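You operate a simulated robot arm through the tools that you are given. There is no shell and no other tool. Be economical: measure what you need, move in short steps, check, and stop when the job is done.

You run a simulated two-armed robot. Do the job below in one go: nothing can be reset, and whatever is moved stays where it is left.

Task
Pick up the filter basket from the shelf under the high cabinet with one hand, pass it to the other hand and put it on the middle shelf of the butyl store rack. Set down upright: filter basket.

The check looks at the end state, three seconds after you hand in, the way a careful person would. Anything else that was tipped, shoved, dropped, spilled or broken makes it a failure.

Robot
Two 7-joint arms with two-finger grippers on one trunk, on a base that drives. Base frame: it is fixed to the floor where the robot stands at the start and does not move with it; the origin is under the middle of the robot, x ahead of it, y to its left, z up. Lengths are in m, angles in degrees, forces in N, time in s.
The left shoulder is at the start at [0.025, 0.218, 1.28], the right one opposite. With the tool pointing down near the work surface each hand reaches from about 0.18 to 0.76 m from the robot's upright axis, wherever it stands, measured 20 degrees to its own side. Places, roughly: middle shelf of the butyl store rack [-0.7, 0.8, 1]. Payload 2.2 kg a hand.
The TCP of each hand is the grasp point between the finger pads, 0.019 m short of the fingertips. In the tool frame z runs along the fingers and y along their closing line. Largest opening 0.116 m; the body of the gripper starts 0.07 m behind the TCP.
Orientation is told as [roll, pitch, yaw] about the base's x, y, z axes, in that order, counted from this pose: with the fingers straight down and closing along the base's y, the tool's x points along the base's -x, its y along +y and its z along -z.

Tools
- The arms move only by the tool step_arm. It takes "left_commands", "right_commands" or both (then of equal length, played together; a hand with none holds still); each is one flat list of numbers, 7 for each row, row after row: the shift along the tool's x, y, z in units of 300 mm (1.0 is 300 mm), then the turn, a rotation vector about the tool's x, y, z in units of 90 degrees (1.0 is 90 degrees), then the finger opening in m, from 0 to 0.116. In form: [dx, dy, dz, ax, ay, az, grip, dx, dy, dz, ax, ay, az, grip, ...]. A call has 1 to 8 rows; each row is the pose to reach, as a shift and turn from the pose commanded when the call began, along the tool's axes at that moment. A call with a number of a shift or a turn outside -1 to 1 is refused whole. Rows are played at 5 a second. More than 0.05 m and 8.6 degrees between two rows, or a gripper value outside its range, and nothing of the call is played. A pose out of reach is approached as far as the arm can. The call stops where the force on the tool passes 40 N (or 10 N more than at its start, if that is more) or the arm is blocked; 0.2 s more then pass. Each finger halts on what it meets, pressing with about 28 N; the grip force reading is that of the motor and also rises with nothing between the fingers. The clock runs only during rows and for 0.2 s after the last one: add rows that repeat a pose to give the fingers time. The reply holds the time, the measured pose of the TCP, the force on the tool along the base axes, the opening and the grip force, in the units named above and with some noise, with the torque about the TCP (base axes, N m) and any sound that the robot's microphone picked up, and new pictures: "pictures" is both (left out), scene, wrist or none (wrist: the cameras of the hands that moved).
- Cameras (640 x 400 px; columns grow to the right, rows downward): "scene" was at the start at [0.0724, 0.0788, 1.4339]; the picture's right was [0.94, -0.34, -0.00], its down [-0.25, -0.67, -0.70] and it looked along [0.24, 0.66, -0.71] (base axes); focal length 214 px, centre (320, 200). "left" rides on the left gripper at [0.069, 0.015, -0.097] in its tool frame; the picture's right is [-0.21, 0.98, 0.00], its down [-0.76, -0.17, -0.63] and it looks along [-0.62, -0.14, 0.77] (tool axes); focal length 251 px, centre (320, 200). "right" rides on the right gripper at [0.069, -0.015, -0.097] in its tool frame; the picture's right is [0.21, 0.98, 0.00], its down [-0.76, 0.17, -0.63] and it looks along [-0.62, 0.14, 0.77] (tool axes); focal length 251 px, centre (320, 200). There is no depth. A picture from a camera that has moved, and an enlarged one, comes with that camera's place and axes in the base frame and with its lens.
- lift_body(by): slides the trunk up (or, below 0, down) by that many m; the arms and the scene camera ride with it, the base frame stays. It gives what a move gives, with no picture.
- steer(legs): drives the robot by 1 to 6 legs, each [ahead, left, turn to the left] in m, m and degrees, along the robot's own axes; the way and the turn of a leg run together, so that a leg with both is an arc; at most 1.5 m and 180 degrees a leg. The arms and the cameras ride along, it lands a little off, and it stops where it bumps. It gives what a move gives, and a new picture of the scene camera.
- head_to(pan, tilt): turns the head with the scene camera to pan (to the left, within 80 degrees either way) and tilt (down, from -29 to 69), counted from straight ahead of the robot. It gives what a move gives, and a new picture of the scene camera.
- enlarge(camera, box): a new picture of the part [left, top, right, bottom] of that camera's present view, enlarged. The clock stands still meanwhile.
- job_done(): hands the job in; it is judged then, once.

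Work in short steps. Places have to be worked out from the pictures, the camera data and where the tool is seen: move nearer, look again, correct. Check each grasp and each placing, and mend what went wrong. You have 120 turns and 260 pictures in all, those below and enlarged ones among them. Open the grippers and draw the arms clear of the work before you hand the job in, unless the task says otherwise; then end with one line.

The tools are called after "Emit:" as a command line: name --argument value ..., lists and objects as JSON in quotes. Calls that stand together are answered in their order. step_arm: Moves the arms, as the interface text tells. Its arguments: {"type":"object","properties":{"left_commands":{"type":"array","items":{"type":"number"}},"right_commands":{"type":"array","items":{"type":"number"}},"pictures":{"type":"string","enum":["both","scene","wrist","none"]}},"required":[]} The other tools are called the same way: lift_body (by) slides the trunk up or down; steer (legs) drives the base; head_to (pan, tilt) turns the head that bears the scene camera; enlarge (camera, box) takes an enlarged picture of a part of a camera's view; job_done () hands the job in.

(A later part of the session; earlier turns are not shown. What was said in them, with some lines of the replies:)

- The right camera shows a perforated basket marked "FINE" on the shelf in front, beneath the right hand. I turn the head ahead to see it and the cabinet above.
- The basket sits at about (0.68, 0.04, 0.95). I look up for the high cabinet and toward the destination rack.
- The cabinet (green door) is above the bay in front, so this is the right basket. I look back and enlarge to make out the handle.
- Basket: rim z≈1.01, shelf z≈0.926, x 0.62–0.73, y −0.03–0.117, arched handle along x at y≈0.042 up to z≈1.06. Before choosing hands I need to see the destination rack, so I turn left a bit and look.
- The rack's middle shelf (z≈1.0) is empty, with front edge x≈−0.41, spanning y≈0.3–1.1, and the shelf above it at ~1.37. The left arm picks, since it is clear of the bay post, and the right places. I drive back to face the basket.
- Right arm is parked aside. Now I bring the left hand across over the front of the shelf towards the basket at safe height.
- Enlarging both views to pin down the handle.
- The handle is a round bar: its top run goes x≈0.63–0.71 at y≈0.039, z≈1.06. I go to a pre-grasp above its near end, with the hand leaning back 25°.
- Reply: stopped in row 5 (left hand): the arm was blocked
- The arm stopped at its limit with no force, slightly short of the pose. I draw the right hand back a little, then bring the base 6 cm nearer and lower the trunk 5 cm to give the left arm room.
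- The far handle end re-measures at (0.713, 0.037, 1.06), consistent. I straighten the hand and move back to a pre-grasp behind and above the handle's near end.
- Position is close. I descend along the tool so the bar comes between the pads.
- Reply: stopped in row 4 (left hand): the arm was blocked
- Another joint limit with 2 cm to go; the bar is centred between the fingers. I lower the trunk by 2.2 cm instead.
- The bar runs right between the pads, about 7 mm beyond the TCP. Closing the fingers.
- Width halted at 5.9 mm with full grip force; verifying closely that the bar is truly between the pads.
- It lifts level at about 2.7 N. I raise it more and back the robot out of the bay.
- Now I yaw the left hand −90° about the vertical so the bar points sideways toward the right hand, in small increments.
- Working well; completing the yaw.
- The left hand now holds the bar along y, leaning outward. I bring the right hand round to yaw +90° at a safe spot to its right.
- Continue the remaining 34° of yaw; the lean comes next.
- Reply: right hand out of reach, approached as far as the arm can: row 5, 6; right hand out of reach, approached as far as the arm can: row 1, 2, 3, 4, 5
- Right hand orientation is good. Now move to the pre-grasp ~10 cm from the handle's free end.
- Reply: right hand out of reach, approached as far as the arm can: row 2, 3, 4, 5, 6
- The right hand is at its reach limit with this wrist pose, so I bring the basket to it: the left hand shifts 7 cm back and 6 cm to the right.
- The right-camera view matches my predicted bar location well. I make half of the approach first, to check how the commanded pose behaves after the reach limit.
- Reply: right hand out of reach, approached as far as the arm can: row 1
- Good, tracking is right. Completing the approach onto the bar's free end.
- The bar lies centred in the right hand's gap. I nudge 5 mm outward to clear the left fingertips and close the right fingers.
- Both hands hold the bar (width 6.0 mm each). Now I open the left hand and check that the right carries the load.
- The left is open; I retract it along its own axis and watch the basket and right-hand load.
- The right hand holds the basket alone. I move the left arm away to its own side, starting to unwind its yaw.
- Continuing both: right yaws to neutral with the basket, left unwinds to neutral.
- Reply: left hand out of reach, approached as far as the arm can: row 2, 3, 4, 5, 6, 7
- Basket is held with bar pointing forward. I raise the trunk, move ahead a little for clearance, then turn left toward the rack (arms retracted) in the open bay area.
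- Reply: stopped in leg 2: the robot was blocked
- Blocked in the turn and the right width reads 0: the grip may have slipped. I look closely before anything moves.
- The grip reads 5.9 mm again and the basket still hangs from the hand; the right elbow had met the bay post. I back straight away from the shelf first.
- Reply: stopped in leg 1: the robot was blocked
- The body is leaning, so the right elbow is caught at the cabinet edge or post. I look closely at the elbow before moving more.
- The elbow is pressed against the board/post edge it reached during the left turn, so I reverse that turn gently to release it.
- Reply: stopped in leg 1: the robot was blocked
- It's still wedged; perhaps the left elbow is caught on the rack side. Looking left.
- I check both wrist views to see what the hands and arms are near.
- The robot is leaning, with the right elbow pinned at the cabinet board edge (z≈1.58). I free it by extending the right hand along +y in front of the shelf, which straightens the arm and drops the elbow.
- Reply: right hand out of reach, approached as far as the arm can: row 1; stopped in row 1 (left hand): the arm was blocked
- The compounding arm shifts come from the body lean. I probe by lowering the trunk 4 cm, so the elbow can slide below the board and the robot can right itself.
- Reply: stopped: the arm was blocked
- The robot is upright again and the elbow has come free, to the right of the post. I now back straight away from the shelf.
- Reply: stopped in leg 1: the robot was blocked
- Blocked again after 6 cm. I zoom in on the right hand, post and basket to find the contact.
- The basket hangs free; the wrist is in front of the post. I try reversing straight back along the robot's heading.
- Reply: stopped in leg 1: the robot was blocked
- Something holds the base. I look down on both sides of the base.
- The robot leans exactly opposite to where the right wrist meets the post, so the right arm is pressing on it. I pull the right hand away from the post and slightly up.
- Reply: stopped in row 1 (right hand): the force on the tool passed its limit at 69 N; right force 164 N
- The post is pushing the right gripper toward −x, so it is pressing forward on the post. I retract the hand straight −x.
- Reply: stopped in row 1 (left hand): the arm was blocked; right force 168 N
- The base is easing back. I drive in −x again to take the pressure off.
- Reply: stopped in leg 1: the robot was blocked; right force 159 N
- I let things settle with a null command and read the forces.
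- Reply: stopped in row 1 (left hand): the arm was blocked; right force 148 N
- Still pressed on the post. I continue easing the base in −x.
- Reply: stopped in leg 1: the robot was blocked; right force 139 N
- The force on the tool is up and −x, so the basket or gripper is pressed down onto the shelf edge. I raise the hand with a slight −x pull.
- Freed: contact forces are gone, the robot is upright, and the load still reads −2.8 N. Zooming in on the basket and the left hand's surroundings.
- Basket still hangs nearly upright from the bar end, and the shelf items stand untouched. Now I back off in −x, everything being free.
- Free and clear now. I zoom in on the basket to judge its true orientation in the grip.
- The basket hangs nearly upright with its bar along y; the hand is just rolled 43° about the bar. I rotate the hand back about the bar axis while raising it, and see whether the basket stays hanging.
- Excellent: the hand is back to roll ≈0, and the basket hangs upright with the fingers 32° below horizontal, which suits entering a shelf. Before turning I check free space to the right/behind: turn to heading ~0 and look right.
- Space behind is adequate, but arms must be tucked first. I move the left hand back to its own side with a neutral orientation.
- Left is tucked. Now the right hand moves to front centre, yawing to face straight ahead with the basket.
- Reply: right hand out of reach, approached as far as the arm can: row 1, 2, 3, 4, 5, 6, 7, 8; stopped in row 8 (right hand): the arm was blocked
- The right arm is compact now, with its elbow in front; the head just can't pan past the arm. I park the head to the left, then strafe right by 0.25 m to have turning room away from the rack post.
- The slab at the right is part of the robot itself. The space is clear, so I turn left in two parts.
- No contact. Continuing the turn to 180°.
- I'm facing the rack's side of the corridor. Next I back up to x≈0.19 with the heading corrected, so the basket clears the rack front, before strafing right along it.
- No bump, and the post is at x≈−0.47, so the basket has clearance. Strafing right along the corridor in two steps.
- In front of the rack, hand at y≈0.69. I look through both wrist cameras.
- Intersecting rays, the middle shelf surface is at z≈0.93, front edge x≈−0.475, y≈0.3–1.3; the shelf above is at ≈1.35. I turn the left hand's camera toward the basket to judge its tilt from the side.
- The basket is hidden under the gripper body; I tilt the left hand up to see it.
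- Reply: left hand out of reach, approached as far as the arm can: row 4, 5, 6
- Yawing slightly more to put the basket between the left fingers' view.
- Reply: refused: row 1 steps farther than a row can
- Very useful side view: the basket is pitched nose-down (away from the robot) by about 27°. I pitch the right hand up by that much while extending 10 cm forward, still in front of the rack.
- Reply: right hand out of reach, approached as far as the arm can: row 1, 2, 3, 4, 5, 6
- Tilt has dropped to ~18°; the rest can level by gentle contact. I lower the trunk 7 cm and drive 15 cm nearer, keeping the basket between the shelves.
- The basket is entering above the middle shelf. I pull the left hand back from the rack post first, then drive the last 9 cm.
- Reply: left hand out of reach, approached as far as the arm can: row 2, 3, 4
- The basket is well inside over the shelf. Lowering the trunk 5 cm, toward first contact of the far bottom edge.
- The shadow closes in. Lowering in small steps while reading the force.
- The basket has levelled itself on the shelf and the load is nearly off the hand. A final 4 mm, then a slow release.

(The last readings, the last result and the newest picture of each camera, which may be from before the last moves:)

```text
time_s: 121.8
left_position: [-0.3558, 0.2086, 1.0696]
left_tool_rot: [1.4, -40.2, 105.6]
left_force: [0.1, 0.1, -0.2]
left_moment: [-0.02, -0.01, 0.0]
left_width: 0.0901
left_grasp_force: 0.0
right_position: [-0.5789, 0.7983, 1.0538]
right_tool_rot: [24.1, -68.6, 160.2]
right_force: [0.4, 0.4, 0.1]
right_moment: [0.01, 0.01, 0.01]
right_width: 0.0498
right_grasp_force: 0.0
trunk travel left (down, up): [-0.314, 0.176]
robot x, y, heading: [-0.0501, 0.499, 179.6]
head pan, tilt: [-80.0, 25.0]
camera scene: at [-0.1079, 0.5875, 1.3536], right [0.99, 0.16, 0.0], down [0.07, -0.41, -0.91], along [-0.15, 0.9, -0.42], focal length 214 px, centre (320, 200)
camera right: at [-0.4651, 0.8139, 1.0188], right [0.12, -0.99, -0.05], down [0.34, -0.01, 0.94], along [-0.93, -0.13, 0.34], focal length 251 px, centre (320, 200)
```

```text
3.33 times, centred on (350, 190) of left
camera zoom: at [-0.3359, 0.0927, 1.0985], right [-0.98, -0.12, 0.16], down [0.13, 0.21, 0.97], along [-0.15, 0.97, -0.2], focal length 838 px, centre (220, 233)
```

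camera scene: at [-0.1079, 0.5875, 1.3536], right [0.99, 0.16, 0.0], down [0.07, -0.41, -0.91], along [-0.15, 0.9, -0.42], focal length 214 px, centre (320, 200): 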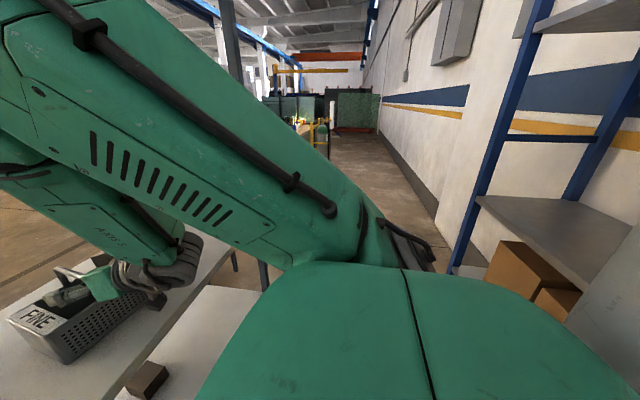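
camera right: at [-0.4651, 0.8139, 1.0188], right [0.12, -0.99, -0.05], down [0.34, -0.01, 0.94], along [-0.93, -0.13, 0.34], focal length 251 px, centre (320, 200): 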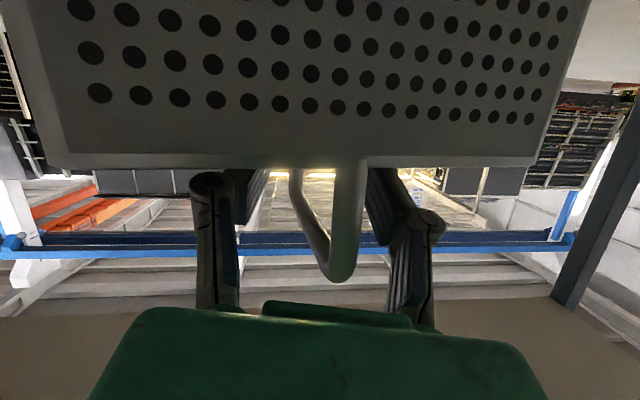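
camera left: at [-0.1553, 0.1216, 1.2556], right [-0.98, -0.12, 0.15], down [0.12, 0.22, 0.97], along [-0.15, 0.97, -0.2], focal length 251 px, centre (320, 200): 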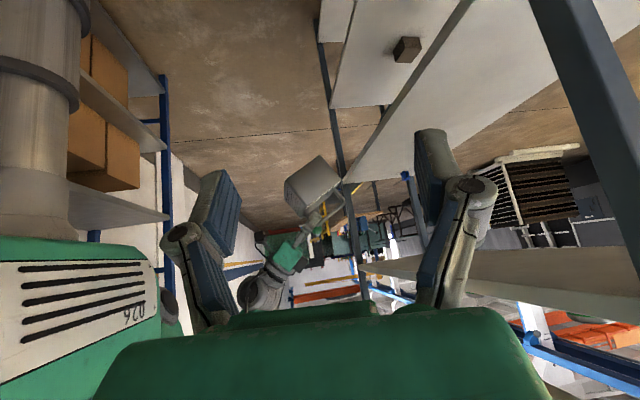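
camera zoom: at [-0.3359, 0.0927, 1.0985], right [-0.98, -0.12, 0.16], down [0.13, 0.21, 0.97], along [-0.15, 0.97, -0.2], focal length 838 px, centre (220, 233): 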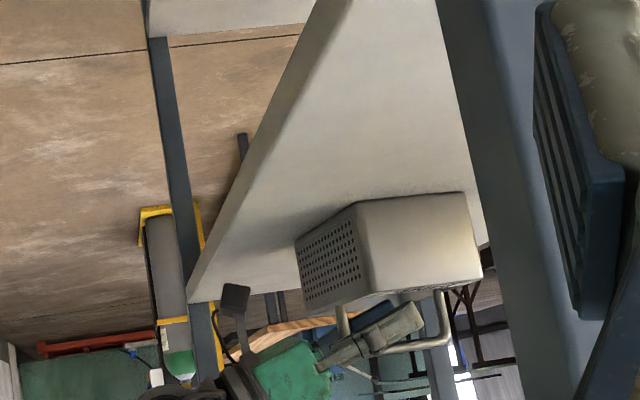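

Released; the basket stands flat on the shelf. I open wider for clearance around the handle leg, then back straight out.

Emit:
step_arm --right_commands '[0, 0, 0, 0, 0, 0, 0.065, 0, 0, 0, 0, 0, 0, 0.08, 0, 0, 0, 0, 0, 0, 0.08]' --pictures "wrist"

Emit:
steer --legs '[[-0.06, 0, 0]]'

Emit:
enlarge --camera "right" --box '[0, 0, 640, 400]'

```text
time_s: 122.6
left_position: [-0.3553, 0.2081, 1.0678]
left_tool_rot: [1.4, -40.1, 105.7]
left_force: [-0.4, -0.9, 0.7]
left_moment: [-0.02, -0.05, 0.02]
left_width: 0.0902
left_grasp_force: 0.1
right_position: [-0.5783, 0.7974, 1.0534]
right_tool_rot: [24.2, -68.6, 160.2]
right_force: [0.3, 0.7, 0.3]
right_moment: [-0.01, 0.01, 0.02]
right_width: 0.08
right_grasp_force: 0.1
trunk travel left (down, up): [-0.314, 0.176]
robot x, y, heading: [-0.0526, 0.4965, 179.4]
head pan, tilt: [-80.0, 25.0]
camera right: at [-0.4651, 0.814, 1.0188], right [0.12, -0.99, -0.05], down [0.34, -0.01, 0.94], along [-0.93, -0.13, 0.34], focal length 251 px, centre (320, 200)
```

right: 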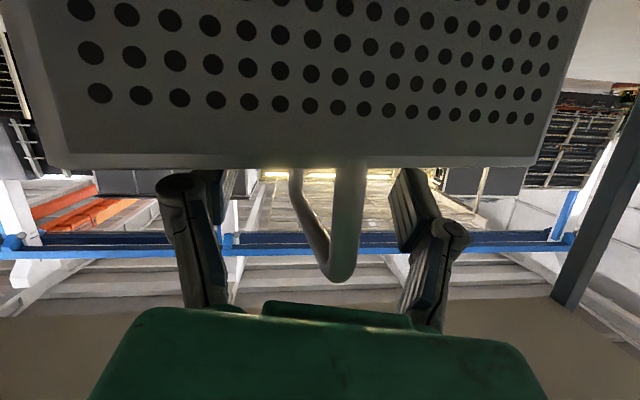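

```text
time_s: 123.6
left_position: [-0.2955, 0.2073, 1.0691]
left_tool_rot: [1.4, -40.2, 105.7]
left_force: [0.7, 0.2, -1.1]
left_moment: [0.0, 0.04, 0.01]
left_width: 0.0897
left_grasp_force: 0.0
right_position: [-0.5176, 0.7965, 1.053]
right_tool_rot: [24.2, -68.5, 160.2]
right_force: [0.3, -0.3, -0.4]
right_moment: [0.03, 0.04, -0.01]
right_width: 0.08
right_grasp_force: 0.1
trunk travel left (down, up): [-0.314, 0.176]
robot x, y, heading: [0.0061, 0.497, 179.4]
head pan, tilt: [-80.0, 25.0]
camera scene: at [-0.0494, 0.5868, 1.3536], right [0.99, 0.16, 0.0], down [0.07, -0.41, -0.91], along [-0.15, 0.89, -0.42], focal length 214 px, centre (320, 200)
```

scene: 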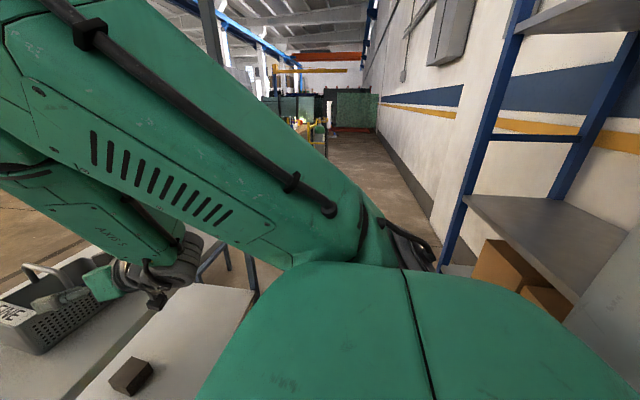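

```text
1.00 times, centred on (320, 200) of right (not enlarged: the box is as wide or as high as the picture)
camera zoom: at [-0.406, 0.8131, 1.0188], right [0.12, -0.99, -0.05], down [0.34, -0.01, 0.94], along [-0.93, -0.13, 0.34], focal length 251 px, centre (320, 200)
```

zoom: 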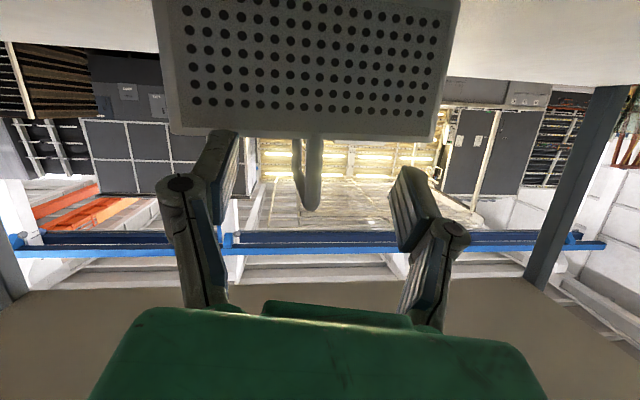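

The hand slides free and the basket stays put. I back off to the safe corridor position and check.

Emit:
steer --legs '[[-0.18, 0, 0]]'

Emit:
enlarge --camera "right" --box '[0, 0, 640, 400]'

Emit:
enlarge --camera "left" --box '[240, 70, 540, 280]'

```text
time_s: 125.1
left_position: [-0.1149, 0.2077, 1.0704]
left_tool_rot: [1.6, -40.3, 105.4]
left_force: [-0.7, 0.3, 0.1]
left_moment: [-0.03, 0.04, 0.01]
left_width: 0.09
left_grasp_force: 0.1
right_position: [-0.3359, 0.7976, 1.0541]
right_tool_rot: [24.6, -68.6, 159.7]
right_force: [0.3, -0.2, 0.1]
right_moment: [0.01, 0.0, 0.01]
right_width: 0.0799
right_grasp_force: 0.2
trunk travel left (down, up): [-0.314, 0.176]
robot x, y, heading: [0.1856, 0.4973, 179.5]
head pan, tilt: [-80.0, 25.0]
camera scene: at [0.1303, 0.5855, 1.3536], right [0.99, 0.16, 0.0], down [0.07, -0.42, -0.91], along [-0.14, 0.9, -0.42], focal length 214 px, centre (320, 200)
```

scene: 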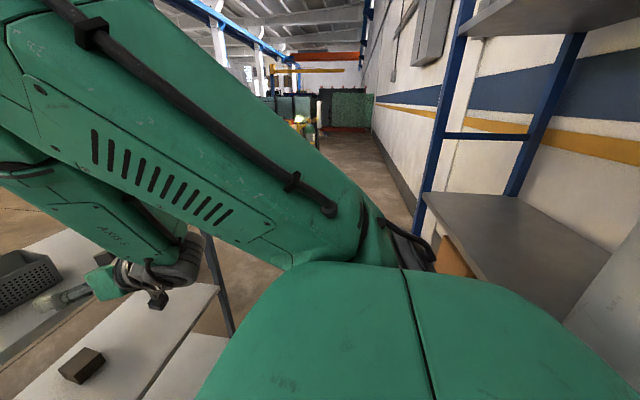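

```text
1.00 times, centred on (320, 200) of right (not enlarged: the box is as wide or as high as the picture)
camera zoom: at [-0.2235, 0.8139, 1.0193], right [0.12, -0.99, -0.05], down [0.34, -0.01, 0.94], along [-0.93, -0.13, 0.34], focal length 251 px, centre (320, 200)
```

zoom: 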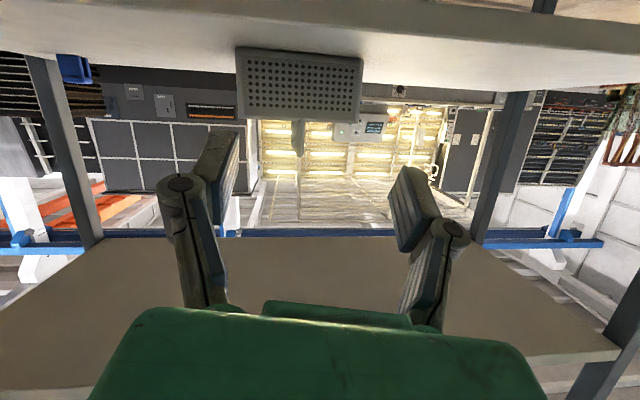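

```text
1.90 times, centred on (390, 175) of left
camera zoom: at [-0.0961, 0.0926, 1.0998], right [-0.98, -0.12, 0.16], down [0.13, 0.21, 0.97], along [-0.15, 0.97, -0.2], focal length 479 px, centre (187, 248)
```

zoom: 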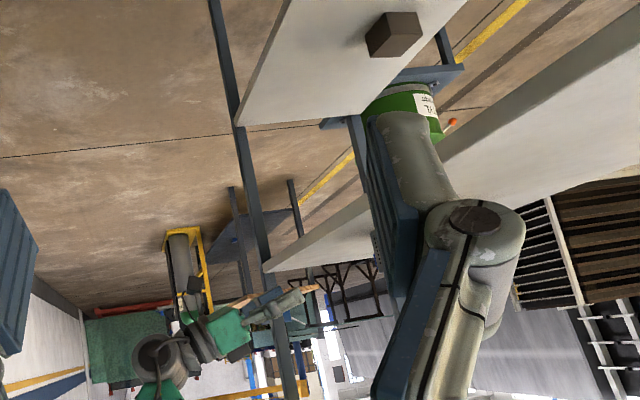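

One enlarged look at the placed basket to confirm it stands upright and fully on the shelf.

Emit:
enlarge --camera "right" --box '[200, 0, 440, 170]'

Emit:
enlarge --camera "scene" --box '[0, 220, 180, 400]'

```text
2.35 times, centred on (320, 85) of right
camera zoom: at [-0.2235, 0.8139, 1.0193], right [0.12, -0.99, -0.05], down [0.34, -0.01, 0.94], along [-0.93, -0.13, 0.34], focal length 592 px, centre (320, 471)
```

zoom: 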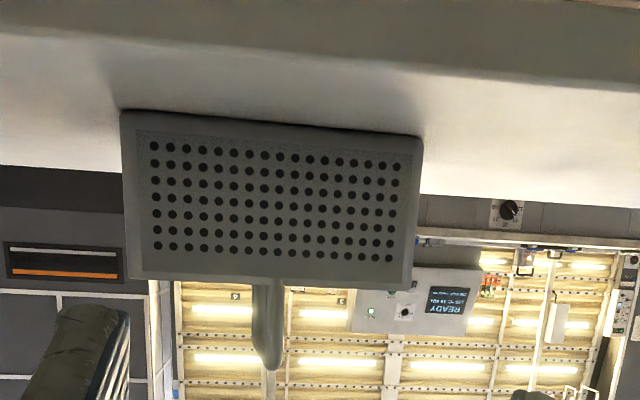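

```text
2.22 times, centred on (90, 310) of scene
camera zoom: at [0.1303, 0.5855, 1.3536], right [0.99, 0.16, 0.0], down [0.07, -0.42, -0.91], along [-0.14, 0.9, -0.42], focal length 477 px, centre (831, -44)
```

zoom: 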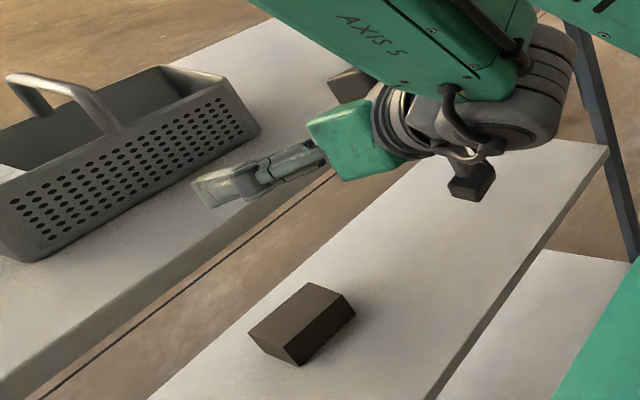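

The basket stands flat and upright, well inside the shelf; both grippers are open and clear of the rack. Handing in.

Emit:
job_done

```text
The job is handed in.
```

The filter basket is standing upright on the middle shelf of the butyl store rack. The left hand picked it up, passed it to the right, and the right hand set it down. Both grippers are open and clear of the rack. On the way, the right elbow jammed against the bay post and cabinet edge. The basket was pressed hard against the shelf edge until I freed it. I saw no shelf items tipped or moved afterwards.
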